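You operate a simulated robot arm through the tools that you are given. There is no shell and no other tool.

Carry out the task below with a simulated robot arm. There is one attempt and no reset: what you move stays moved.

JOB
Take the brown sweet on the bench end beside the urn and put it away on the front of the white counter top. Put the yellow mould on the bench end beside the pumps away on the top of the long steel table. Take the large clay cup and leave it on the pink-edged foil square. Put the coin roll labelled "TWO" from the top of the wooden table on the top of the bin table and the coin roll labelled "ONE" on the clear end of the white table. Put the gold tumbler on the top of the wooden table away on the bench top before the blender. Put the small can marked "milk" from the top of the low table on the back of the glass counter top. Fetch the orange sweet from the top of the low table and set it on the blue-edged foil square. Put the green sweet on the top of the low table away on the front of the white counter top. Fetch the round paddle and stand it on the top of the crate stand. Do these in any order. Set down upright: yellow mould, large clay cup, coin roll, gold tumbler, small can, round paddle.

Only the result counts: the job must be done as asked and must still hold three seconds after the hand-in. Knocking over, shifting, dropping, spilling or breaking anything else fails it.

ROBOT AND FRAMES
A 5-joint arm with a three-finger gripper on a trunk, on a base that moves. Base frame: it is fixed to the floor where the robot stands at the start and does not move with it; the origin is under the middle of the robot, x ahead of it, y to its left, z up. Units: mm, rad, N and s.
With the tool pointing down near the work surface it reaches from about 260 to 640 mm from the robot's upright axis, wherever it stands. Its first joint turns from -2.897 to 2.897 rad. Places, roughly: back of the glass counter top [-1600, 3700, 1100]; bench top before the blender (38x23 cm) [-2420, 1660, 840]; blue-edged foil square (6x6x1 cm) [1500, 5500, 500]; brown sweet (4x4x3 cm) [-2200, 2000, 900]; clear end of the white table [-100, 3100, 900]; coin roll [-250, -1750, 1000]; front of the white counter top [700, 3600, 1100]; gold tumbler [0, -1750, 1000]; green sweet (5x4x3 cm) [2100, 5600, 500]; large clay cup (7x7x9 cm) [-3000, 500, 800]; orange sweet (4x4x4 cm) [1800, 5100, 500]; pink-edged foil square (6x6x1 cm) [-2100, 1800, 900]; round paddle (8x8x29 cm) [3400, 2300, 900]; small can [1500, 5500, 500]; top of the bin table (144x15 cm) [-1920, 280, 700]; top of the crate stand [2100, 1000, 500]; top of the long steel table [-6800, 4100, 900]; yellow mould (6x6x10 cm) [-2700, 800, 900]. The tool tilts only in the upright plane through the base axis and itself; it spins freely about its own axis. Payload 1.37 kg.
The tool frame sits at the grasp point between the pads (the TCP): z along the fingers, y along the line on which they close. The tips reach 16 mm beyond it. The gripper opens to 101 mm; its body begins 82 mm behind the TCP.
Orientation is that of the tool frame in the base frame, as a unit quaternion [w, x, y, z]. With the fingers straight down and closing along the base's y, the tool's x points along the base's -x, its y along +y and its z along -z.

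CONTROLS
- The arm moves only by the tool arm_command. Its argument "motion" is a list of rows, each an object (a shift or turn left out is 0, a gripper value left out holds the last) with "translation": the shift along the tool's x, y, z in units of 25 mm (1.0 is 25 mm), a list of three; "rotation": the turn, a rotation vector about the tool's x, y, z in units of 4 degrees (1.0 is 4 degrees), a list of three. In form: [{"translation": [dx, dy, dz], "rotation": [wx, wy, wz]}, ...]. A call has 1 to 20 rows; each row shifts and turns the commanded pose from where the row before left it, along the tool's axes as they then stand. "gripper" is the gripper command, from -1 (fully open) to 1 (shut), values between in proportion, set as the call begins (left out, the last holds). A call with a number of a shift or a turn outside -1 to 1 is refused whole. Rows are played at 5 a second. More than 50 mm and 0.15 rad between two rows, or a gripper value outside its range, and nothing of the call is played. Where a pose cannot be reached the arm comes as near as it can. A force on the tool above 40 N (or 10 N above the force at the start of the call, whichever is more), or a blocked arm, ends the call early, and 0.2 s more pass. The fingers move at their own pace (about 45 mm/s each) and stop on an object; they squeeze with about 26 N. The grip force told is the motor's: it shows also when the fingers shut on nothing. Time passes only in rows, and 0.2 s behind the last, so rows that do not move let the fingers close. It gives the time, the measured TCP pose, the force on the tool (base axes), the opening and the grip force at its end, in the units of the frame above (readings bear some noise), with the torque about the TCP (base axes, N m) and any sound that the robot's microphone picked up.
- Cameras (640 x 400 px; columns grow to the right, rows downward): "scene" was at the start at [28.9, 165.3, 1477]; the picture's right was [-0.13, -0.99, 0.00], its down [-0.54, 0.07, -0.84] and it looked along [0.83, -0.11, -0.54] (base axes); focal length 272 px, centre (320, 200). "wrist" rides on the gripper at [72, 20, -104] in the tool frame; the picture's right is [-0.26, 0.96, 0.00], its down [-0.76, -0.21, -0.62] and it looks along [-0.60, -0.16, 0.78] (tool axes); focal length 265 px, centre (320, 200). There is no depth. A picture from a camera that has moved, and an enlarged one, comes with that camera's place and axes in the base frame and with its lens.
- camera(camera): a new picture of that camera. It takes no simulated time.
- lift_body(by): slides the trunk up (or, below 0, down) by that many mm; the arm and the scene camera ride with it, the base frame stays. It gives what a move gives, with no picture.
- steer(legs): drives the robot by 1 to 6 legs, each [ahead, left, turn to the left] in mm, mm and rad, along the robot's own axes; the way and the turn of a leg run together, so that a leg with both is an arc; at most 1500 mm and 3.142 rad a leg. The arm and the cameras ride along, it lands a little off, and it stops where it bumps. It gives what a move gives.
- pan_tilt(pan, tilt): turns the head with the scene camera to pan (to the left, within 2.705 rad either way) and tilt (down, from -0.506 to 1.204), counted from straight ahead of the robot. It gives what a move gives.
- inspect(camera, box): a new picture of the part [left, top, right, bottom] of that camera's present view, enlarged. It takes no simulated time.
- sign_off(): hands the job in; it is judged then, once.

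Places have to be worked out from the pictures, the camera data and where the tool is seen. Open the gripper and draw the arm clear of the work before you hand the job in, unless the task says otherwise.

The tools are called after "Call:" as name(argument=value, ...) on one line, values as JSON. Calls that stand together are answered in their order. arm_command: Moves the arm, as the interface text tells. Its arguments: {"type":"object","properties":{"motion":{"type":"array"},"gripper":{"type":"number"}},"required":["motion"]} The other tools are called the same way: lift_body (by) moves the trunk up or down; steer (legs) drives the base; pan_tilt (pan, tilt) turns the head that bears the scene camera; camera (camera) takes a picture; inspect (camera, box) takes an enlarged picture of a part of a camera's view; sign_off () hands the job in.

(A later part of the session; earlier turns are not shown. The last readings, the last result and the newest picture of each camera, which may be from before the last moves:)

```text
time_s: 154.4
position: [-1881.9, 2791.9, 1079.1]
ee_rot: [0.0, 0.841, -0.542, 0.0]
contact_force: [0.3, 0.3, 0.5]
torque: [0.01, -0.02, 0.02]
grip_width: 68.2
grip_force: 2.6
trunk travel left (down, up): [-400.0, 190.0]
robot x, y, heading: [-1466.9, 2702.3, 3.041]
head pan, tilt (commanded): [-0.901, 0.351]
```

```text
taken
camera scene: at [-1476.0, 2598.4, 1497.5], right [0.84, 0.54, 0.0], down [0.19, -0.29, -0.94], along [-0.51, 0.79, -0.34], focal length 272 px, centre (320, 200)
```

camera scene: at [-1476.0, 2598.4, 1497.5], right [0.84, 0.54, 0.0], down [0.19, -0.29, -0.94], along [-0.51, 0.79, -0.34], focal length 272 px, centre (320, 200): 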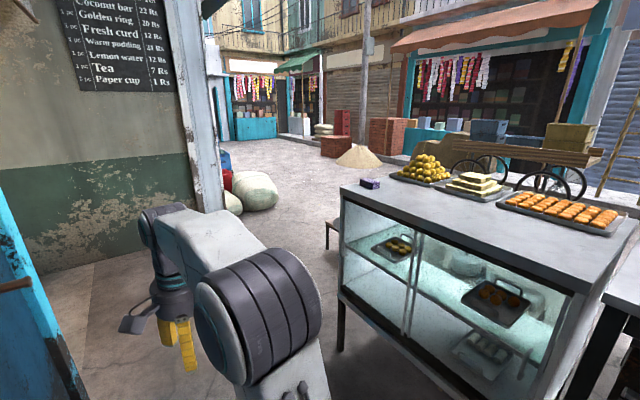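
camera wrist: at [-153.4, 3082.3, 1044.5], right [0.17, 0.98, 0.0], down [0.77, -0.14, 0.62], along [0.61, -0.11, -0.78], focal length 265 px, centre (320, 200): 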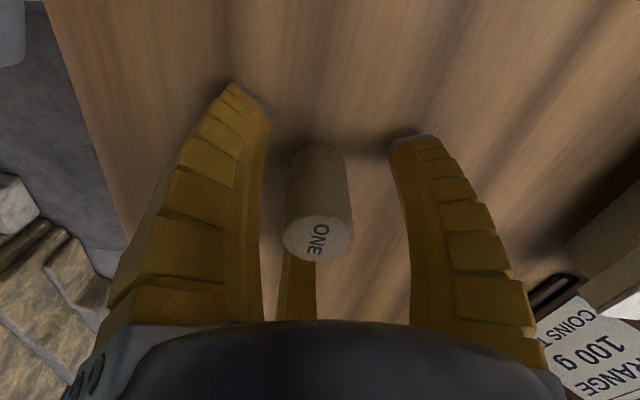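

The wall of the next stall ends near (-2844,2739); its opening is farther west. I'll drive around there and look in.

Call:
steer(legs=[[950, -180, 0], [930, -180, 0], [0, 0, 1.2]])

Call:
pan_tilt(pan=0.0, tilt=0.35)

Call:
camera(camera="scene")

Call:
pan_tilt(pan=0.8, tilt=0.35)

Call:
camera(camera="scene")

Call:
pan_tilt(pan=-1.5, tilt=0.25)

Call:
camera(camera="scene")

```text
time_s: 167.1
position: [-3560.4, 2869.8, 1079.3]
ee_rot: [0.0, 0.999, 0.037, 0.0]
contact_force: [0.3, -0.9, 0.6]
torque: [0.03, -0.01, 0.0]
grip_width: 68.4
grip_force: 2.3
trunk travel left (down, up): [-400.0, 190.0]
robot x, y, heading: [-3331.5, 3228.7, -2.024]
head pan, tilt (commanded): [-0.901, 0.351]
```

```text
time_s: 168.3
position: [-3561.0, 2871.2, 1079.5]
ee_rot: [-0.001, 0.999, 0.037, 0.0]
contact_force: [-0.3, 0.1, 0.5]
torque: [-0.03, -0.02, -0.01]
grip_width: 68.8
grip_force: 2.1
trunk travel left (down, up): [-400.0, 190.0]
robot x, y, heading: [-3331.0, 3225.7, -2.02]
head pan, tilt (commanded): [0.0, 0.351]
```

```text
taken
camera scene: at [-3187.6, 3122.7, 1497.5], right [-0.9, 0.44, 0.0], down [0.15, 0.31, -0.94], along [-0.41, -0.84, -0.34], focal length 272 px, centre (320, 200)
```

scene: 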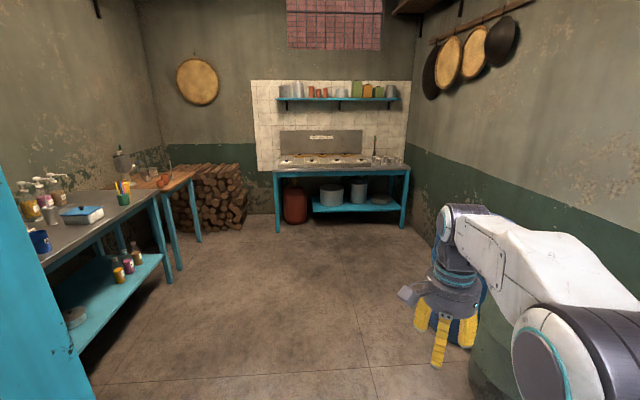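

```text
time_s: 169.4
position: [-3560.5, 2869.3, 1078.3]
ee_rot: [0.0, 0.999, 0.038, 0.0]
contact_force: [-0.4, 0.3, -0.6]
torque: [0.01, -0.01, 0.01]
grip_width: 68.6
grip_force: 2.3
trunk travel left (down, up): [-400.0, 190.0]
robot x, y, heading: [-3331.2, 3225.4, -2.016]
head pan, tilt (commanded): [0.799, 0.351]
```

```text
taken
camera scene: at [-3115.3, 3118.9, 1497.5], right [-0.94, -0.34, 0.0], down [-0.12, 0.32, -0.94], along [0.32, -0.88, -0.34], focal length 272 px, centre (320, 200)
```

scene: 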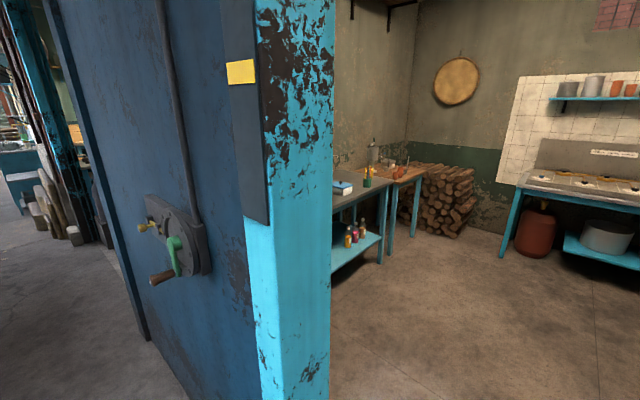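

```text
time_s: 171.5
position: [-3560.4, 2870.6, 1078.8]
ee_rot: [0.001, 0.999, 0.037, 0.0]
contact_force: [0.0, -0.4, -0.1]
torque: [0.01, 0.02, 0.0]
grip_width: 68.8
grip_force: 2.0
trunk travel left (down, up): [-400.0, 190.0]
robot x, y, heading: [-3332.0, 3227.8, -2.019]
head pan, tilt (commanded): [-1.499, 0.25]
```

```text
taken
camera scene: at [-3233.8, 3241.0, 1506.9], right [0.37, 0.93, 0.0], down [0.23, -0.09, -0.97], along [-0.9, 0.36, -0.25], focal length 272 px, centre (320, 200)
```

scene: 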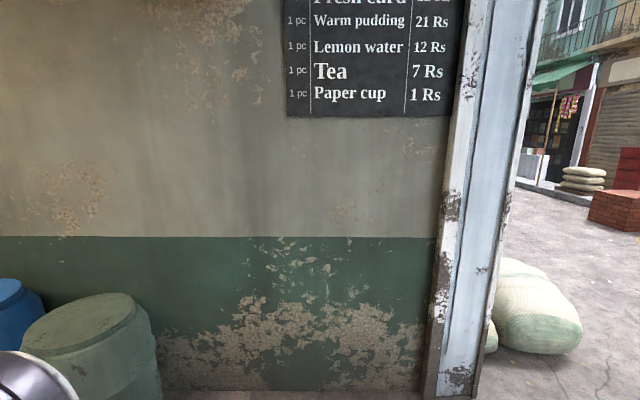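

I can see inside the stall: bench along the left wall with pumps, a small wooden bench further in, stove at the back. I'll check the post's foot to plan the way in.

Call:
pan_tilt(pan=0.7, tilt=0.9)

Call:
camera(camera="scene")

Call:
pan_tilt(pan=-0.7, tilt=0.8)

Call:
camera(camera="scene")

```text
time_s: 173.6
position: [-3560.4, 2870.6, 1080.1]
ee_rot: [0.0, 0.999, 0.037, 0.0]
contact_force: [0.2, -0.1, 0.8]
torque: [-0.01, -0.03, 0.0]
grip_width: 68.8
grip_force: 2.3
trunk travel left (down, up): [-400.0, 190.0]
robot x, y, heading: [-3329.2, 3226.8, -2.021]
head pan, tilt (commanded): [0.7, 0.901]
```

```text
taken
camera scene: at [-3128.4, 3133.3, 1450.0], right [-0.97, -0.25, 0.0], down [-0.19, 0.76, -0.62], along [0.15, -0.6, -0.78], focal length 272 px, centre (320, 200)
```

scene: 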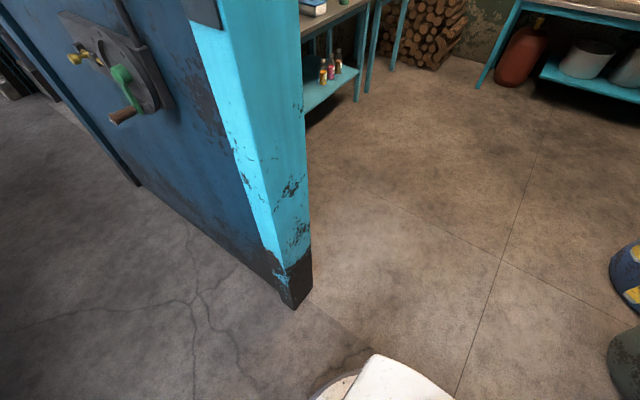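

```text
time_s: 175.1
position: [-3561.6, 2871.1, 1079.0]
ee_rot: [0.0, 0.999, 0.036, 0.0]
contact_force: [1.5, -0.9, -0.1]
torque: [0.01, 0.02, 0.0]
grip_width: 68.7
grip_force: 2.3
trunk travel left (down, up): [-400.0, 190.0]
robot x, y, heading: [-3331.1, 3225.6, -2.021]
head pan, tilt (commanded): [-0.7, 0.799]
```

```text
taken
camera scene: at [-3220.6, 3173.5, 1457.9], right [-0.41, 0.91, 0.0], down [0.65, 0.29, -0.7], along [-0.64, -0.28, -0.72], focal length 272 px, centre (320, 200)
```

scene: 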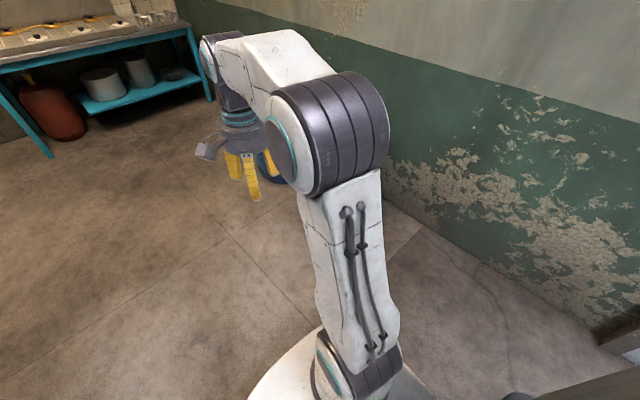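

The post's foot is at about (-2923,2692), so I'll go straight in first, then sidestep left toward the bench.

Call:
steer(legs=[[900, 0, 0], [250, 400, 0]])

Call:
pan_tilt(pan=1.4, tilt=0.45)

Call:
camera(camera="scene")

Call:
pan_tilt(pan=0.5, tilt=0.45)

Call:
camera(camera="scene")

Call:
pan_tilt(pan=2.1, tilt=0.45)

Call:
camera(camera="scene")

```text
time_s: 182.4
position: [-3674.4, 1636.3, 1077.8]
ee_rot: [0.0, 0.999, 0.051, 0.0]
contact_force: [0.4, -0.4, -0.2]
torque: [0.06, -0.02, 0.01]
grip_width: 68.9
grip_force: 2.4
trunk travel left (down, up): [-400.0, 190.0]
robot x, y, heading: [-3456.7, 2002.0, -1.992]
head pan, tilt (commanded): [-0.7, 0.799]
```

```text
time_s: 184.4
position: [-3675.8, 1635.6, 1078.0]
ee_rot: [0.0, 0.999, 0.052, 0.0]
contact_force: [0.4, 0.1, -0.3]
torque: [-0.01, 0.01, 0.04]
grip_width: 68.8
grip_force: 2.4
trunk travel left (down, up): [-400.0, 190.0]
robot x, y, heading: [-3457.6, 1998.6, -1.988]
head pan, tilt (commanded): [1.4, 0.45]
```

```text
taken
camera scene: at [-3195.2, 1933.5, 1488.3], right [-0.56, -0.83, 0.0], down [-0.36, 0.24, -0.9], along [0.75, -0.5, -0.44], focal length 272 px, centre (320, 200)
```

scene: 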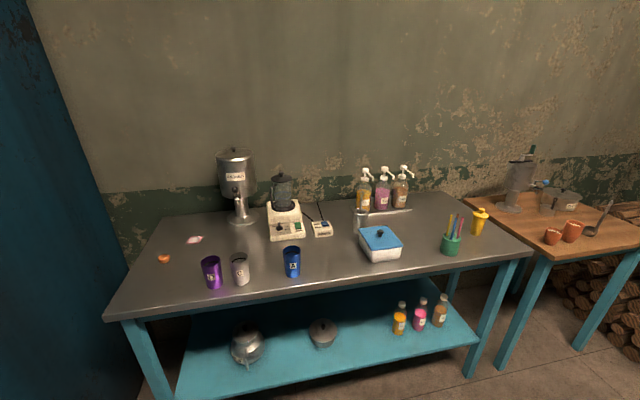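

```text
time_s: 185.6
position: [-3674.9, 1636.8, 1079.3]
ee_rot: [-0.001, 0.999, 0.051, -0.001]
contact_force: [0.6, 0.1, -0.7]
torque: [0.02, -0.02, 0.04]
grip_width: 68.5
grip_force: 2.5
trunk travel left (down, up): [-400.0, 190.0]
robot x, y, heading: [-3456.0, 1999.7, -1.994]
head pan, tilt (commanded): [0.499, 0.45]
```

```text
taken
camera scene: at [-3264.2, 1893.2, 1488.3], right [-1.0, -0.08, 0.0], down [-0.03, 0.43, -0.9], along [0.07, -0.9, -0.44], focal length 272 px, centre (320, 200)
```

scene: 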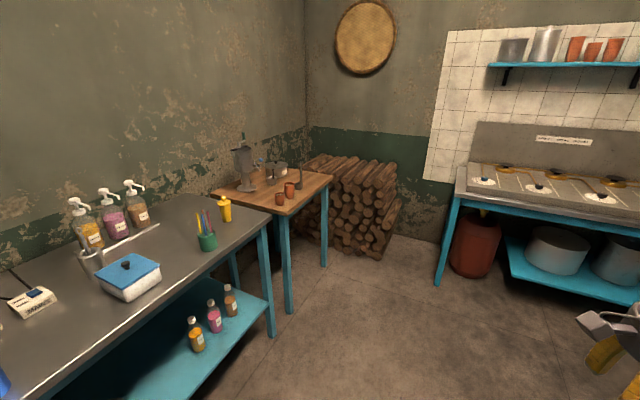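

```text
time_s: 187.2
position: [-3675.7, 1635.5, 1078.5]
ee_rot: [0.0, 0.999, 0.052, -0.001]
contact_force: [0.0, 0.1, 0.2]
torque: [-0.02, -0.02, -0.02]
grip_width: 68.8
grip_force: 2.4
trunk travel left (down, up): [-400.0, 190.0]
robot x, y, heading: [-3457.5, 2000.2, -1.991]
head pan, tilt (commanded): [2.1, 0.45]
```

```text
taken
camera scene: at [-3180.0, 1994.6, 1488.3], right [0.11, -0.99, 0.0], down [-0.43, -0.05, -0.9], along [0.9, 0.1, -0.44], focal length 272 px, centre (320, 200)
```

scene: 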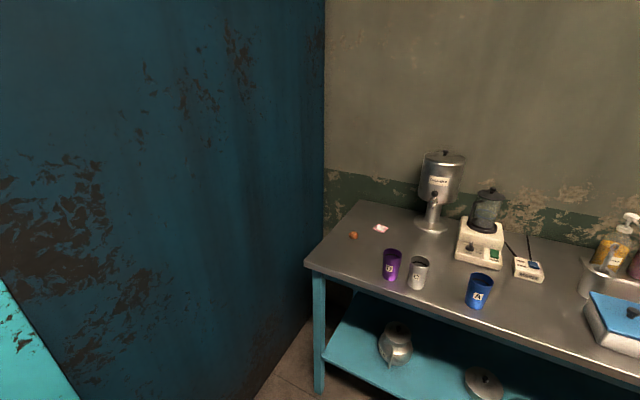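

Everything in this stall is visible. Zooming in on the clay cups, the mould, and the left bench end with the foil and sweet.

Call:
pan_tilt(pan=1.4, tilt=0.45)

Call:
inspect(camera="scene", box=[420, 150, 640, 280])

Call:
inspect(camera="scene", box=[130, 200, 330, 300])

```text
time_s: 188.3
position: [-3674.8, 1636.0, 1078.4]
ee_rot: [0.0, 0.999, 0.051, 0.0]
contact_force: [-0.1, 0.3, -1.2]
torque: [0.02, 0.0, 0.01]
grip_width: 69.0
grip_force: 2.4
trunk travel left (down, up): [-400.0, 190.0]
robot x, y, heading: [-3456.0, 2001.2, -1.985]
head pan, tilt (commanded): [1.4, 0.45]
```

```text
2.91 times, centred on (530, 215) of scene
camera zoom: at [-3195.1, 1933.6, 1488.3], right [-0.56, -0.83, 0.0], down [-0.36, 0.24, -0.9], along [0.75, -0.5, -0.44], focal length 792 px, centre (-291, 156)
```

zoom: 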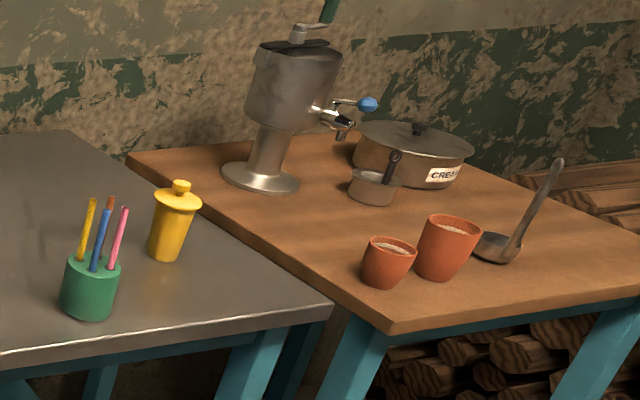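

```text
3.20 times, centred on (230, 250) of scene
camera zoom: at [-3195.1, 1933.6, 1488.3], right [-0.56, -0.83, 0.0], down [-0.36, 0.24, -0.9], along [0.75, -0.5, -0.44], focal length 872 px, centre (608, 40)
```

zoom: 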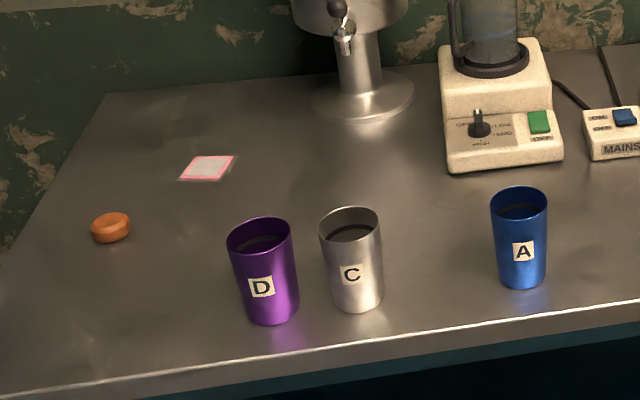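

I can identify everything: large clay cup ≈(-2980,457), small cup beside it; bench edges face heading ≈-0.37. I'll turn to face the benches and sidestep to in front of the small wooden bench.

Call:
steer(legs=[[0, 0, 1.62], [430, -1240, 0]])

Call:
pan_tilt(pan=0.0, tilt=0.7)

Call:
camera(camera="scene")

```text
time_s: 198.8
position: [-3165.6, 476.5, 1078.6]
ee_rot: [0.0, 0.663, 0.749, 0.0]
contact_force: [0.8, 0.3, -0.2]
torque: [0.03, 0.01, 0.02]
grip_width: 68.5
grip_force: 1.6
trunk travel left (down, up): [-400.0, 190.0]
robot x, y, heading: [-3535.2, 685.2, -0.402]
head pan, tilt (commanded): [1.4, 0.45]
```

```text
time_s: 200.4
position: [-3166.6, 477.5, 1079.3]
ee_rot: [0.0, 0.663, 0.749, 0.0]
contact_force: [-0.5, -0.1, -0.4]
torque: [-0.02, 0.0, 0.01]
grip_width: 68.6
grip_force: 2.4
trunk travel left (down, up): [-400.0, 190.0]
robot x, y, heading: [-3534.1, 686.4, -0.401]
head pan, tilt (commanded): [0.0, 0.7]
```

```text
taken
camera scene: at [-3441.6, 841.3, 1466.1], right [-0.39, -0.92, 0.0], down [-0.59, 0.25, -0.77], along [0.7, -0.3, -0.64], focal length 272 px, centre (320, 200)
```

scene: 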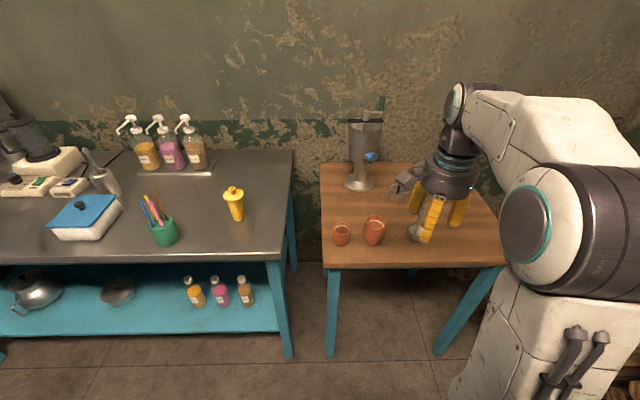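

Zooming on the cups for a precise fix.

Call:
inspect(camera="scene", box=[315, 180, 475, 280])

Call:
camera(camera="wrist")

```text
4.00 times, centred on (395, 230) of scene
camera zoom: at [-3441.6, 841.3, 1466.1], right [-0.39, -0.92, 0.0], down [-0.59, 0.25, -0.77], along [0.7, -0.3, -0.64], focal length 1090 px, centre (20, 80)
```

zoom: 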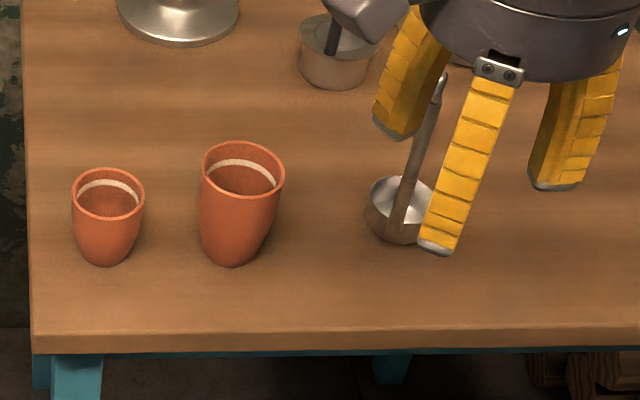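

```text
taken
camera wrist: at [-3154.9, 550.6, 1182.6], right [0.99, -0.14, 0.0], down [-0.11, -0.78, 0.62], along [-0.09, -0.61, -0.78], focal length 265 px, centre (320, 200)
```

wrist: 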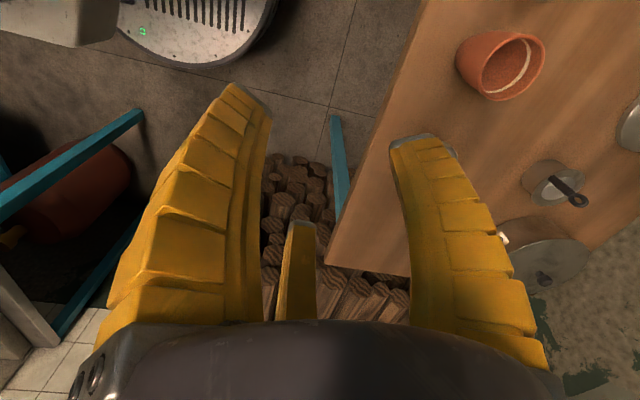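

Large cup: axis ≈(-2982,468), rim z≈905, base ≈814. I'll drive forward 165 mm, open the gripper wider, and look again.

Call:
steer(legs=[[165, 15, 0]])

Call:
arm_command(motion=[{"translation": [0, 0, 0]}, {"translation": [0, 0, 0]}], gripper=-0.8)

Call:
camera(camera="wrist")

Call:
inspect(camera="scene", box=[315, 130, 515, 280])

```text
time_s: 201.8
position: [-3005.4, 424.9, 1078.4]
ee_rot: [0.0, 0.662, 0.749, 0.0]
contact_force: [-0.5, -0.8, -0.2]
torque: [0.01, 0.01, 0.0]
grip_width: 68.7
grip_force: 2.0
trunk travel left (down, up): [-400.0, 190.0]
robot x, y, heading: [-3376.3, 640.0, -0.399]
head pan, tilt (commanded): [0.0, 0.7]
```

```text
time_s: 202.4
position: [-3005.9, 426.2, 1078.0]
ee_rot: [-0.001, 0.662, 0.75, -0.001]
contact_force: [0.0, 0.3, -0.3]
torque: [-0.03, -0.01, 0.0]
grip_width: 91.8
grip_force: 1.0
trunk travel left (down, up): [-400.0, 190.0]
robot x, y, heading: [-3369.6, 636.6, -0.401]
head pan, tilt (commanded): [0.0, 0.7]
```

```text
taken
camera wrist: at [-2995.1, 499.7, 1182.5], right [0.99, -0.14, 0.0], down [-0.11, -0.78, 0.62], along [-0.09, -0.61, -0.78], focal length 265 px, centre (320, 200)
```

wrist: 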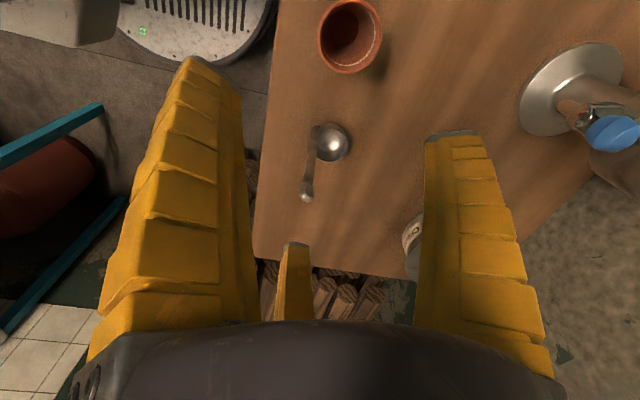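

```text
2.67 times, centred on (415, 205) of scene
camera zoom: at [-3282.1, 789.9, 1466.1], right [-0.39, -0.92, 0.0], down [-0.59, 0.25, -0.76], along [0.7, -0.3, -0.64], focal length 726 px, centre (67, 187)
```

zoom: 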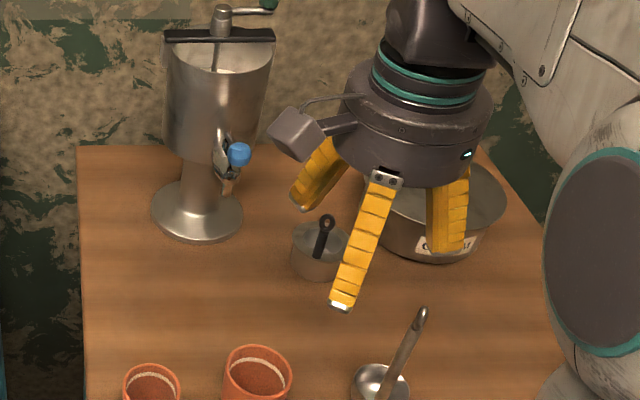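

I'll move over the cup (≈(-2977,466)) and descend to z≈978 to refine.

Call:
arm_command(motion=[{"translation": [0.74, 0.655, 0]}, {"translation": [0.74, 0.655, 0]}, {"translation": [0, 0, 1]}, {"translation": [0, 0, 1]}, {"translation": [0, 0, 1]}, {"translation": [0, 0, 1]}])

Call:
camera(camera="wrist")

Call:
inspect(camera="scene", box=[315, 160, 475, 290])

```text
time_s: 203.8
position: [-2976.1, 468.1, 978.1]
ee_rot: [0.0, 0.662, 0.75, -0.001]
contact_force: [-0.1, -0.8, -0.3]
torque: [0.02, -0.03, 0.02]
grip_width: 92.0
grip_force: 1.2
trunk travel left (down, up): [-400.0, 190.0]
robot x, y, heading: [-3369.4, 635.2, -0.398]
head pan, tilt (commanded): [0.0, 0.7]
```

```text
taken
camera wrist: at [-2965.6, 542.6, 1081.9], right [0.99, -0.14, 0.0], down [-0.11, -0.78, 0.62], along [-0.09, -0.61, -0.78], focal length 265 px, centre (320, 200)
```

wrist: 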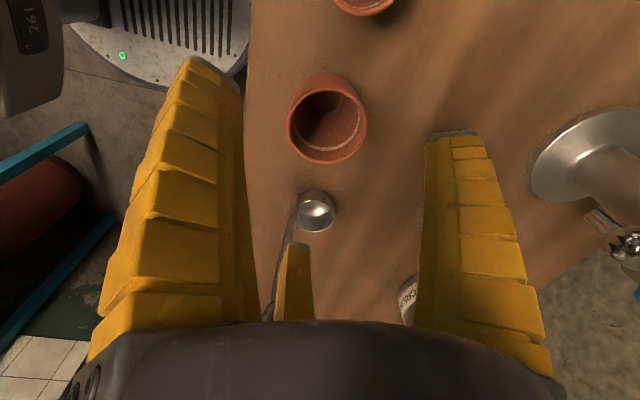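

```text
3.08 times, centred on (395, 225) of scene
camera zoom: at [-3282.0, 789.9, 1466.1], right [-0.39, -0.92, 0.0], down [-0.59, 0.25, -0.76], along [0.7, -0.3, -0.64], focal length 838 px, centre (89, 123)
```

zoom: 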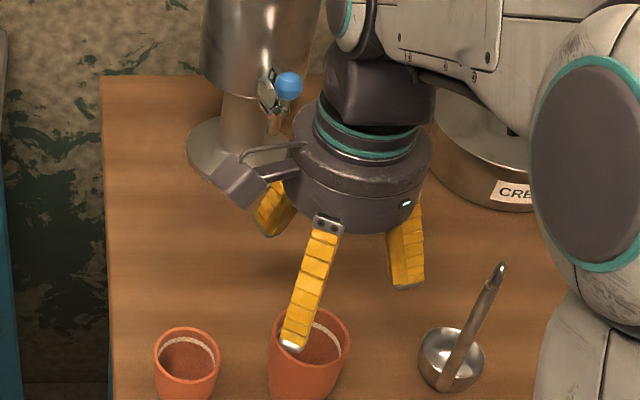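

Refined: cup axis ≈(-2971,463), rim ≈890. I'll shift slightly and descend to z≈850 around the cup.

Call:
arm_command(motion=[{"translation": [-0.22, 0.17, 0]}, {"translation": [0, 0, 0.8]}, {"translation": [0, 0, 0.8]}])

Call:
camera(camera="wrist")

Call:
inspect(camera="scene", box=[315, 160, 475, 290])

```text
time_s: 204.6
position: [-2971.6, 462.6, 938.8]
ee_rot: [0.0, 0.662, 0.75, 0.0]
contact_force: [0.6, 1.0, 0.4]
torque: [0.01, -0.01, 0.04]
grip_width: 92.1
grip_force: 0.8
trunk travel left (down, up): [-400.0, 190.0]
robot x, y, heading: [-3373.1, 634.4, -0.398]
head pan, tilt (commanded): [0.0, 0.7]
```

```text
taken
camera wrist: at [-2962.0, 536.1, 1043.1], right [0.99, -0.14, 0.0], down [-0.11, -0.78, 0.62], along [-0.09, -0.61, -0.78], focal length 265 px, centre (320, 200)
```

wrist: 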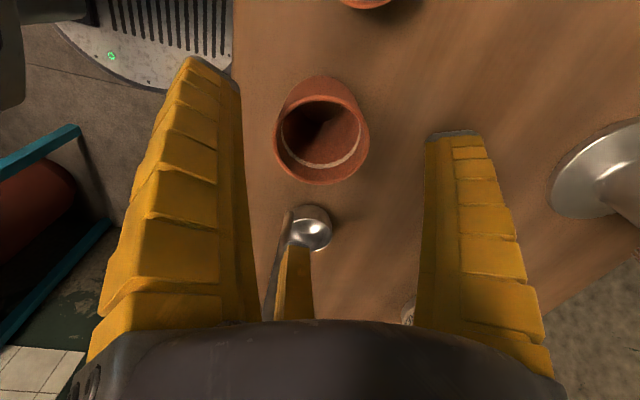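

```text
3.08 times, centred on (395, 225) of scene
camera zoom: at [-3282.0, 789.9, 1466.1], right [-0.39, -0.92, 0.0], down [-0.59, 0.25, -0.76], along [0.7, -0.3, -0.64], focal length 838 px, centre (89, 123)
```

zoom: 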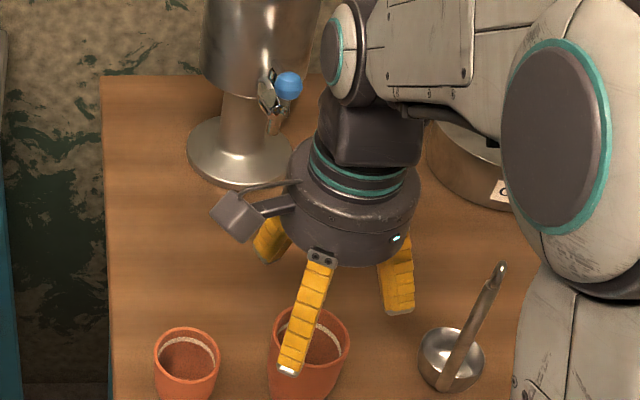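

Aligned (rim centred at the expected pixel). Descending to z≈850 and closing.

Call:
arm_command(motion=[{"translation": [0, 0, 0.9]}, {"translation": [0, 0, 0.9]}, {"translation": [0, 0, 0.9]}, {"translation": [0, 0, 0.8]}])

Call:
arm_command(motion=[{"translation": [0, 0, 0]}, {"translation": [0, 0, 0]}, {"translation": [0, 0, 0]}, {"translation": [0, 0, 0]}, {"translation": [0, 0, 0]}], gripper=1)

Call:
camera(camera="wrist")

```text
time_s: 205.6
position: [-2973.5, 462.8, 851.2]
ee_rot: [0.0, 0.662, 0.749, -0.001]
contact_force: [-0.7, -0.4, -0.2]
torque: [-0.01, 0.02, -0.04]
grip_width: 92.1
grip_force: 1.2
trunk travel left (down, up): [-400.0, 190.0]
robot x, y, heading: [-3371.4, 639.5, -0.398]
head pan, tilt (commanded): [0.0, 0.7]
```

```text
time_s: 206.8
position: [-2972.0, 463.9, 850.8]
ee_rot: [-0.001, 0.662, 0.749, 0.0]
contact_force: [-0.3, -0.6, -0.3]
torque: [0.01, -0.02, -0.03]
grip_width: 56.1
grip_force: 26.2
trunk travel left (down, up): [-400.0, 190.0]
robot x, y, heading: [-3374.3, 636.1, -0.4]
head pan, tilt (commanded): [0.0, 0.7]
```

```text
taken
camera wrist: at [-2962.7, 536.4, 954.5], right [0.99, -0.14, 0.0], down [-0.11, -0.78, 0.62], along [-0.09, -0.61, -0.78], focal length 265 px, centre (320, 200)
```

wrist: 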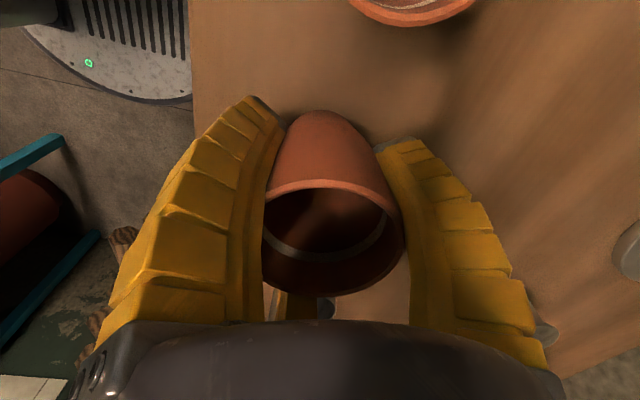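

Cup gripped (56 mm, 26 N). Lifting straight up 200 mm.

Call:
arm_command(motion=[{"translation": [0, 0, -0.4]}, {"translation": [0, 0, -0.8]}, {"translation": [0, 0, -1]}, {"translation": [0, 0, -1]}, {"translation": [0, 0, -1]}, {"translation": [0, 0, -1]}, {"translation": [0, 0, -1]}, {"translation": [0, 0, -1]}, {"translation": [0, 0, -1]}, {"translation": [0, 0, -0.8]}])

Call:
camera(camera="wrist")

Call:
camera(camera="scene")

```text
time_s: 209.0
position: [-2972.0, 462.6, 1077.7]
ee_rot: [0.0, 0.662, 0.749, 0.0]
contact_force: [0.8, -0.1, -1.1]
torque: [0.01, 0.02, 0.01]
grip_width: 55.6
grip_force: 26.2
trunk travel left (down, up): [-400.0, 190.0]
robot x, y, heading: [-3370.9, 636.5, -0.395]
head pan, tilt (commanded): [0.0, 0.7]
```

```text
taken
camera wrist: at [-2961.3, 536.5, 1181.0], right [0.99, -0.14, 0.0], down [-0.11, -0.78, 0.62], along [-0.09, -0.61, -0.78], focal length 265 px, centre (320, 200)
```

wrist: 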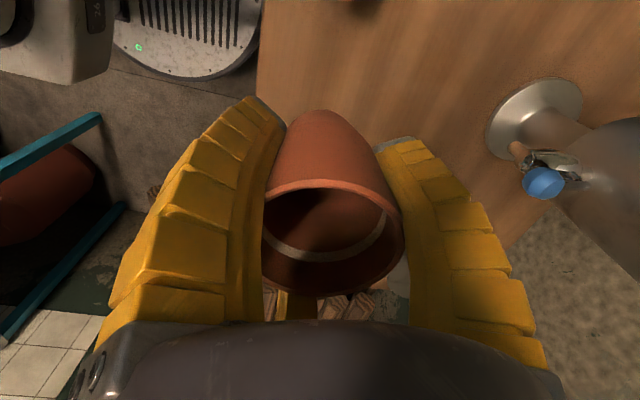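

```text
taken
camera scene: at [-3282.2, 790.0, 1466.1], right [-0.39, -0.92, 0.0], down [-0.59, 0.25, -0.76], along [0.7, -0.3, -0.64], focal length 272 px, centre (320, 200)
```

scene: 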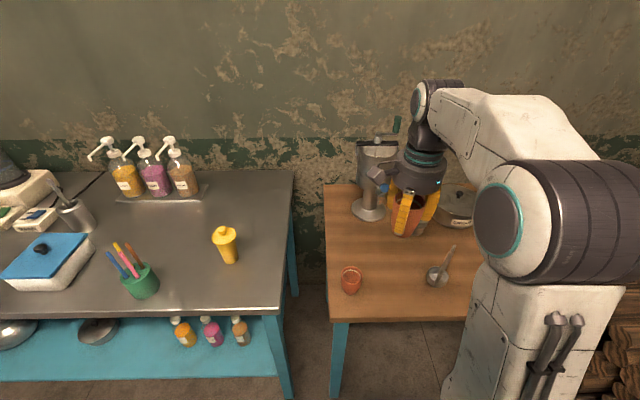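

Held upright. Next I back off and sidestep left (north) along the bench to face the pink foil square.

Call:
steer(legs=[[-250, 0, 0], [70, 780, 0], [70, 780, 0.02]])

Call:
camera(camera="scene")

Call:
pan_tilt(pan=0.4, tilt=1.2)

Call:
camera(camera="scene")

```text
time_s: 218.6
position: [-2470.6, 1965.8, 1077.7]
ee_rot: [0.0, 0.657, 0.754, 0.001]
contact_force: [-0.6, 0.6, -0.8]
torque: [0.01, -0.03, 0.03]
grip_width: 55.4
grip_force: 25.8
trunk travel left (down, up): [-400.0, 190.0]
robot x, y, heading: [-2877.8, 2137.0, -0.385]
head pan, tilt (commanded): [0.0, 0.7]
```

```text
taken
camera scene: at [-2785.2, 2289.6, 1466.1], right [-0.38, -0.93, 0.0], down [-0.6, 0.24, -0.76], along [0.71, -0.29, -0.64], focal length 272 px, centre (320, 200)
```

scene: 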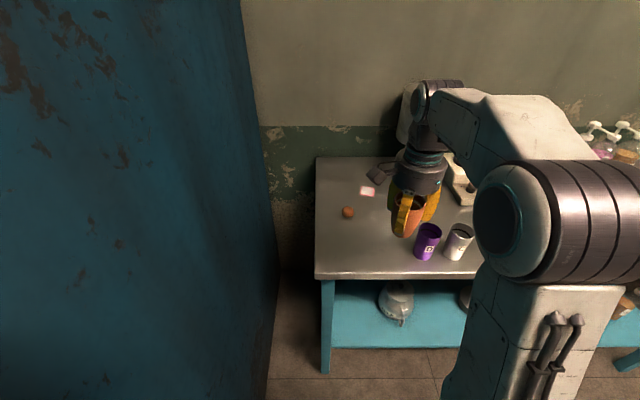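

```text
time_s: 219.5
position: [-2469.0, 1966.9, 1076.7]
ee_rot: [0.001, 0.657, 0.754, 0.0]
contact_force: [0.0, -0.4, -0.5]
torque: [0.0, -0.02, 0.0]
grip_width: 55.6
grip_force: 26.1
trunk travel left (down, up): [-400.0, 190.0]
robot x, y, heading: [-2876.9, 2133.6, -0.382]
head pan, tilt (commanded): [0.4, 1.201]
```

```text
taken
camera scene: at [-2808.0, 2322.2, 1430.2], right [0.01, -1.0, 0.0], down [-0.93, -0.01, -0.36], along [0.36, 0.0, -0.93], focal length 272 px, centre (320, 200)
```

scene: 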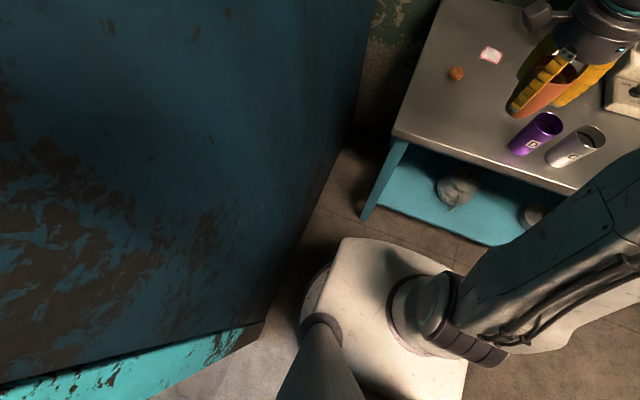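

The foil is ~372 mm inside the bench edge, so reach matters. I'll raise the trunk 190 mm and lower the arm back, which should extend the reach, then test it above the bench clear of the tumblers.

Call:
lift_body(by=190)

Call:
arm_command(motion=[{"translation": [0, 0, 1]}, {"translation": [0, 0, 1]}, {"translation": [0, 0, 1]}, {"translation": [0, 0, 1]}, {"translation": [0, 0, 1]}, {"translation": [0, 0, 1]}])

Call:
pan_tilt(pan=0.2, tilt=0.9)

Call:
camera(camera="scene")

```text
time_s: 221.6
position: [-2471.0, 1966.7, 1267.6]
ee_rot: [0.0, 0.657, 0.754, -0.001]
contact_force: [0.2, 0.0, -0.7]
torque: [0.01, -0.04, -0.01]
grip_width: 55.6
grip_force: 26.1
trunk travel left (down, up): [-590.0, 0.0]
robot x, y, heading: [-2874.1, 2135.8, -0.382]
head pan, tilt (commanded): [0.4, 1.201]
```

```text
time_s: 223.0
position: [-2471.3, 1967.3, 1114.1]
ee_rot: [0.0, 0.656, 0.754, -0.001]
contact_force: [0.7, -0.1, -1.4]
torque: [-0.03, 0.03, 0.02]
grip_width: 55.4
grip_force: 26.0
trunk travel left (down, up): [-590.0, 0.0]
robot x, y, heading: [-2873.8, 2132.9, -0.387]
head pan, tilt (commanded): [0.4, 1.201]
```

```text
time_s: 223.8
position: [-2470.6, 1967.8, 1115.4]
ee_rot: [0.001, 0.656, 0.755, 0.0]
contact_force: [-0.6, -1.0, -0.6]
torque: [0.04, -0.02, 0.01]
grip_width: 55.4
grip_force: 25.9
trunk travel left (down, up): [-590.0, 0.0]
robot x, y, heading: [-2877.3, 2136.1, -0.381]
head pan, tilt (commanded): [0.201, 0.901]
```

```text
taken
camera scene: at [-2789.8, 2307.6, 1639.9], right [-0.18, -0.98, 0.0], down [-0.77, 0.14, -0.62], along [0.61, -0.11, -0.78], focal length 272 px, centre (320, 200)
```

scene: 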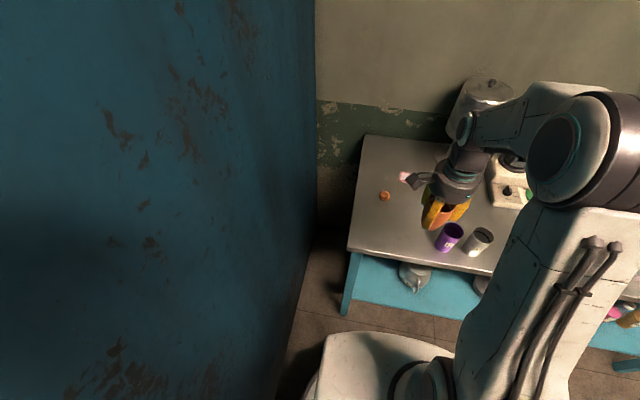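

Plate height confirms it does not ride the trunk. Foil lies straight ahead ~810 mm; I'll creep forward 120 mm, then extend the arm at safe height.

Call:
steer(legs=[[120, 0, 0]])

Call:
arm_command(motion=[{"translation": [-0.8, 0, 0]}, {"translation": [-0.8, 0, 0]}, {"translation": [-0.8, 0, 0]}])

Call:
camera(camera="scene")

```text
time_s: 225.0
position: [-2359.5, 1922.6, 1114.9]
ee_rot: [-0.001, 0.656, 0.755, 0.0]
contact_force: [0.7, -0.8, -1.7]
torque: [0.04, 0.08, -0.01]
grip_width: 55.1
grip_force: 25.6
trunk travel left (down, up): [-590.0, 0.0]
robot x, y, heading: [-2762.6, 2087.9, -0.385]
head pan, tilt (commanded): [0.201, 0.901]
```

```text
time_s: 225.8
position: [-2352.5, 1863.8, 1115.5]
ee_rot: [-0.001, 0.656, 0.755, 0.0]
contact_force: [0.4, -1.2, -1.1]
torque: [0.01, -0.02, -0.01]
grip_width: 55.0
grip_force: 26.2
trunk travel left (down, up): [-590.0, 0.0]
robot x, y, heading: [-2762.4, 2090.2, -0.381]
head pan, tilt (commanded): [0.201, 0.901]
```

```text
taken
camera scene: at [-2680.0, 2262.6, 1640.0], right [-0.18, -0.98, 0.0], down [-0.77, 0.14, -0.62], along [0.61, -0.11, -0.78], focal length 272 px, centre (320, 200)
```

scene: 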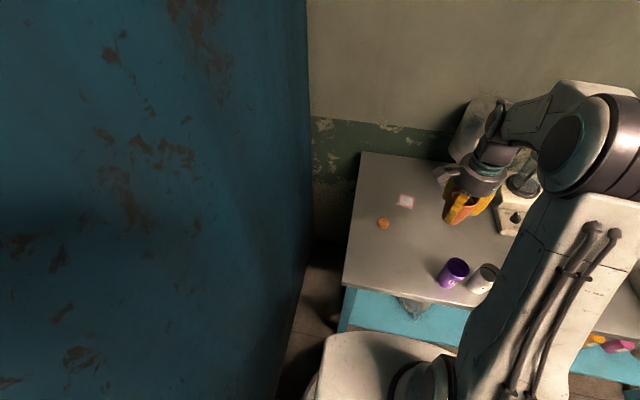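

I'll now extend along the radial direction (mostly tool +y here) to test the reach at this height.

Call:
arm_command(motion=[{"translation": [-0.154, 0.878, 0]}, {"translation": [-0.154, 0.878, 0]}, {"translation": [-0.154, 0.878, 0]}, {"translation": [-0.154, 0.878, 0]}, {"translation": [-0.154, 0.878, 0]}, {"translation": [-0.154, 0.878, 0]}, {"translation": [-0.154, 0.878, 0]}, {"translation": [-0.154, 0.878, 0]}])

Call:
camera(camera="scene")

```text
time_s: 227.6
position: [-2173.5, 1857.2, 1115.3]
ee_rot: [-0.001, 0.655, 0.755, 0.0]
contact_force: [-0.1, -0.3, -0.6]
torque: [0.0, 0.01, 0.02]
grip_width: 55.4
grip_force: 25.5
trunk travel left (down, up): [-590.0, 0.0]
robot x, y, heading: [-2767.0, 2095.8, -0.385]
head pan, tilt (commanded): [0.201, 0.901]
```

```text
taken
camera scene: at [-2679.0, 2263.0, 1639.9], right [-0.18, -0.98, 0.0], down [-0.77, 0.14, -0.62], along [0.61, -0.11, -0.78], focal length 272 px, centre (320, 200)
```

scene: 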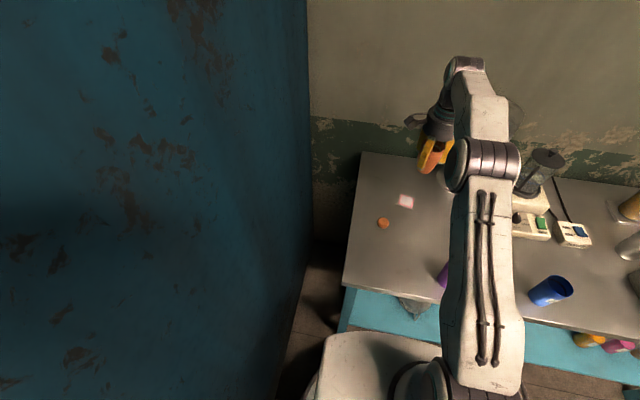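

The arm reached 632 mm with bend to spare. I'll try extending further toward the foil while descending to z≈1015.

Call:
arm_command(motion=[{"translation": [0, 0, 1]}, {"translation": [0, 0, 1]}, {"translation": [0, 0, 1]}, {"translation": [-0.26, 0.46, 0.25]}, {"translation": [-0.26, 0.46, 0.25]}, {"translation": [-0.26, 0.46, 0.25]}, {"translation": [-0.26, 0.46, 0.25]}])

Call:
camera(camera="scene")

Call:
camera(camera="wrist")

```text
time_s: 229.2
position: [-2150.6, 1849.9, 1021.2]
ee_rot: [0.0, 0.655, 0.755, 0.0]
contact_force: [-0.5, -0.2, -1.2]
torque: [0.01, 0.02, -0.03]
grip_width: 55.7
grip_force: 26.7
out of reach, approached as far as the arm can: row 6, 7
trunk travel left (down, up): [-590.0, 0.0]
robot x, y, heading: [-2768.2, 2088.5, -0.384]
head pan, tilt (commanded): [0.201, 0.901]
```

```text
taken
camera scene: at [-2679.9, 2263.1, 1639.9], right [-0.18, -0.98, 0.0], down [-0.77, 0.14, -0.62], along [0.61, -0.11, -0.78], focal length 272 px, centre (320, 200)
```

scene: 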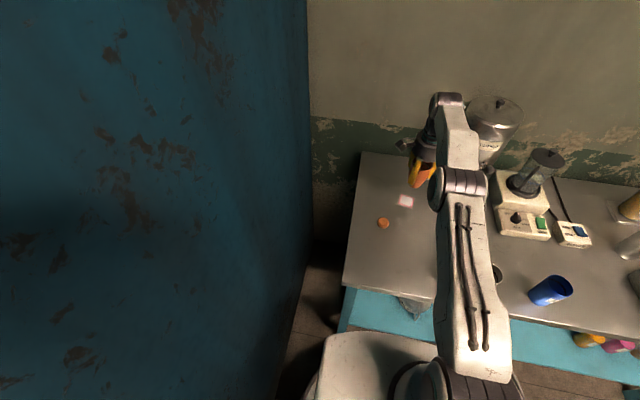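

```text
taken
camera wrist: at [-2140.3, 1923.0, 1125.6], right [0.99, -0.13, 0.0], down [-0.1, -0.78, 0.62], along [-0.08, -0.62, -0.78], focal length 265 px, centre (320, 200)
```

wrist: 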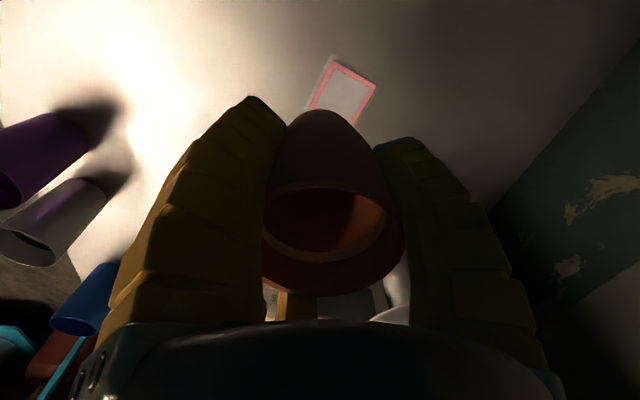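

Max reach is ≈660 mm; the foil (consistent fix ≈(-2125,1839)) needs ~25 mm more. I'll creep the base forward 45 mm (edge clearance stays ~40 mm).

Call:
steer(legs=[[45, 0, 0]])

Call:
camera(camera="wrist")

Call:
camera(camera="scene")

```text
time_s: 230.1
position: [-2107.0, 1831.3, 1021.4]
ee_rot: [-0.001, 0.656, 0.754, -0.001]
contact_force: [1.1, -0.2, -0.6]
torque: [0.03, 0.07, 0.0]
grip_width: 55.6
grip_force: 25.8
trunk travel left (down, up): [-590.0, 0.0]
robot x, y, heading: [-2721.6, 2075.2, -0.382]
head pan, tilt (commanded): [0.201, 0.901]
```

```text
taken
camera wrist: at [-2097.4, 1905.1, 1125.1], right [0.99, -0.13, 0.0], down [-0.1, -0.78, 0.62], along [-0.08, -0.61, -0.78], focal length 265 px, centre (320, 200)
```

wrist: 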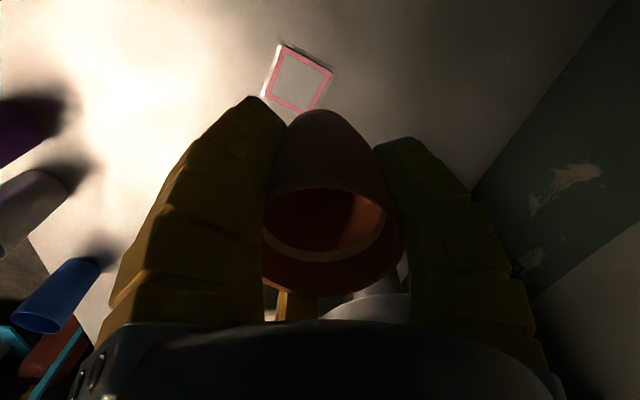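

```text
taken
camera scene: at [-2636.2, 2245.4, 1639.9], right [-0.18, -0.98, 0.0], down [-0.77, 0.14, -0.62], along [0.61, -0.11, -0.78], focal length 272 px, centre (320, 200)
```

scene: 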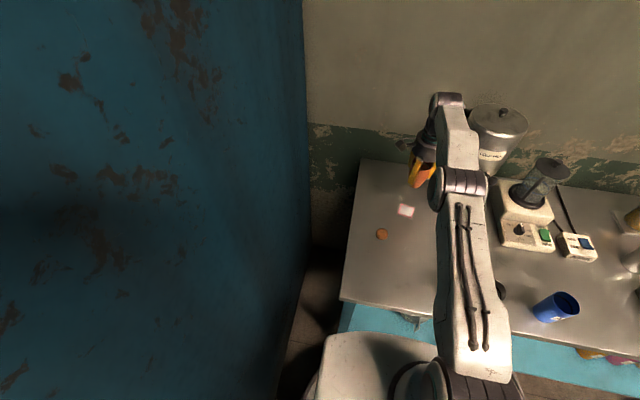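

The foil fix is steady at (-2126,1839). I'll center over it and descend to z≈935, then verify.

Call:
arm_command(motion=[{"translation": [0.2, -0.36, 0]}, {"translation": [0.21, -0.37, 0]}, {"translation": [0, 0, 0.8]}, {"translation": [0, 0, 0.8]}, {"translation": [0, 0, 0.8]}, {"translation": [0, 0, 0.8]}])

Call:
camera(camera="wrist")

Call:
inspect(camera="scene", box=[340, 130, 500, 250])

```text
time_s: 231.5
position: [-2125.6, 1840.4, 941.9]
ee_rot: [-0.001, 0.657, 0.754, -0.001]
contact_force: [0.6, 0.0, -0.5]
torque: [-0.02, 0.03, 0.01]
grip_width: 55.6
grip_force: 25.8
trunk travel left (down, up): [-590.0, 0.0]
robot x, y, heading: [-2723.4, 2076.9, -0.38]
head pan, tilt (commanded): [0.201, 0.901]
```

```text
taken
camera wrist: at [-2115.5, 1913.7, 1046.7], right [0.99, -0.13, 0.0], down [-0.1, -0.78, 0.62], along [-0.08, -0.62, -0.78], focal length 265 px, centre (320, 200)
```

wrist: 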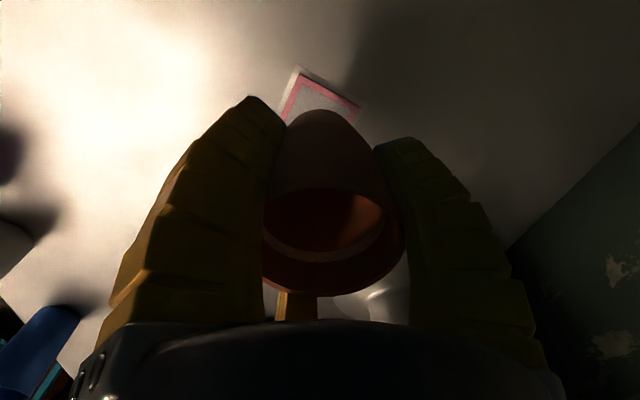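

```text
3.33 times, centred on (420, 190) of scene
camera zoom: at [-2637.7, 2246.0, 1640.0], right [-0.18, -0.98, 0.0], down [-0.77, 0.14, -0.62], along [0.61, -0.11, -0.78], focal length 908 px, centre (-13, 233)
```

zoom: 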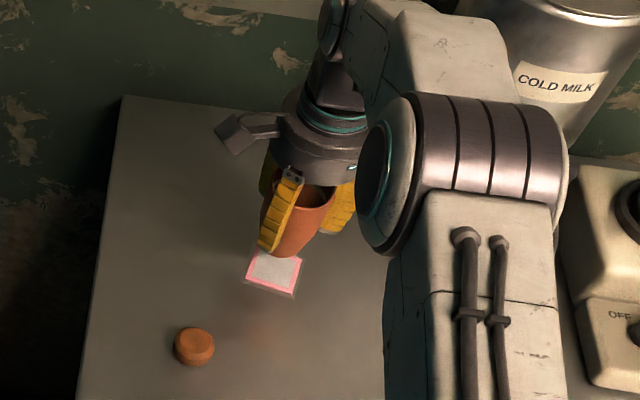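

Aligned over the foil. Lowering to just above contact, then creeping.

Call:
arm_command(motion=[{"translation": [0, 0, 0.6]}, {"translation": [0, 0, 0.5]}])

Call:
arm_command(motion=[{"translation": [0, 0, 0.1]}, {"translation": [0, 0, 0.1]}])

Call:
inspect(camera="scene", box=[370, 150, 460, 230])

```text
time_s: 232.1
position: [-2127.0, 1840.4, 914.6]
ee_rot: [-0.001, 0.656, 0.755, 0.0]
contact_force: [-0.4, 0.4, -1.7]
torque: [0.03, 0.04, -0.03]
grip_width: 55.6
grip_force: 26.5
trunk travel left (down, up): [-590.0, 0.0]
robot x, y, heading: [-2724.4, 2074.7, -0.386]
head pan, tilt (commanded): [0.201, 0.901]
```

```text
time_s: 232.7
position: [-2127.0, 1840.5, 909.2]
ee_rot: [0.0, 0.656, 0.755, 0.001]
contact_force: [-0.4, 0.7, -1.1]
torque: [-0.03, 0.02, 0.0]
grip_width: 55.4
grip_force: 25.5
trunk travel left (down, up): [-590.0, 0.0]
robot x, y, heading: [-2725.9, 2071.2, -0.382]
head pan, tilt (commanded): [0.201, 0.901]
```

```text
5.00 times, centred on (415, 190) of scene
camera zoom: at [-2638.0, 2246.2, 1639.9], right [-0.18, -0.98, 0.0], down [-0.77, 0.14, -0.62], along [0.61, -0.11, -0.78], focal length 1362 px, centre (-155, 250)
```

zoom: 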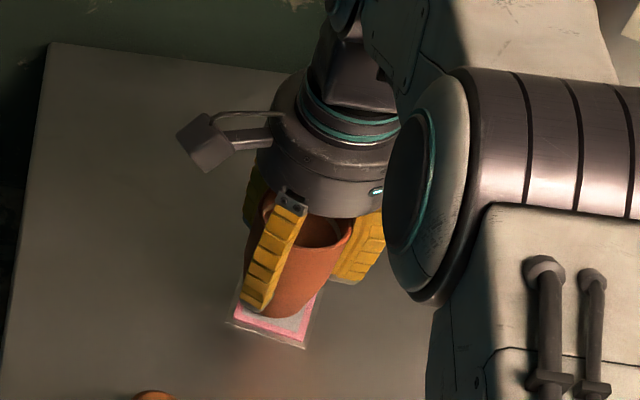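

Call:
arm_command(motion=[{"translation": [0, 0, 0.1]}, {"translation": [0, 0, 0.1]}])

Call:
arm_command(motion=[{"translation": [0, 0, 0.1]}, {"translation": [0, 0, 0]}])

Call:
arm_command(motion=[{"translation": [0, 0, 0.1]}, {"translation": [0, 0, 0]}])

```text
time_s: 233.3
position: [-2127.9, 1839.9, 905.2]
ee_rot: [0.0, 0.656, 0.755, 0.0]
contact_force: [-0.1, 1.2, -1.1]
torque: [0.02, 0.03, -0.01]
grip_width: 55.6
grip_force: 25.9
trunk travel left (down, up): [-590.0, 0.0]
robot x, y, heading: [-2724.0, 2071.9, -0.381]
head pan, tilt (commanded): [0.201, 0.901]
```

```text
time_s: 233.9
position: [-2127.5, 1840.2, 903.2]
ee_rot: [0.0, 0.656, 0.755, 0.001]
contact_force: [-0.3, -0.1, 5.4]
torque: [0.02, 0.01, 0.03]
grip_width: 55.4
grip_force: 25.8
trunk travel left (down, up): [-590.0, 0.0]
robot x, y, heading: [-2722.9, 2076.2, -0.386]
head pan, tilt (commanded): [0.201, 0.901]
```

```text
time_s: 234.5
position: [-2126.6, 1840.6, 901.9]
ee_rot: [0.002, 0.656, 0.755, 0.001]
contact_force: [-0.1, -0.9, 19.1]
torque: [-0.09, 0.03, -0.02]
grip_width: 55.3
grip_force: 25.9
trunk travel left (down, up): [-590.0, 0.0]
robot x, y, heading: [-2721.4, 2076.3, -0.384]
head pan, tilt (commanded): [0.201, 0.901]
```

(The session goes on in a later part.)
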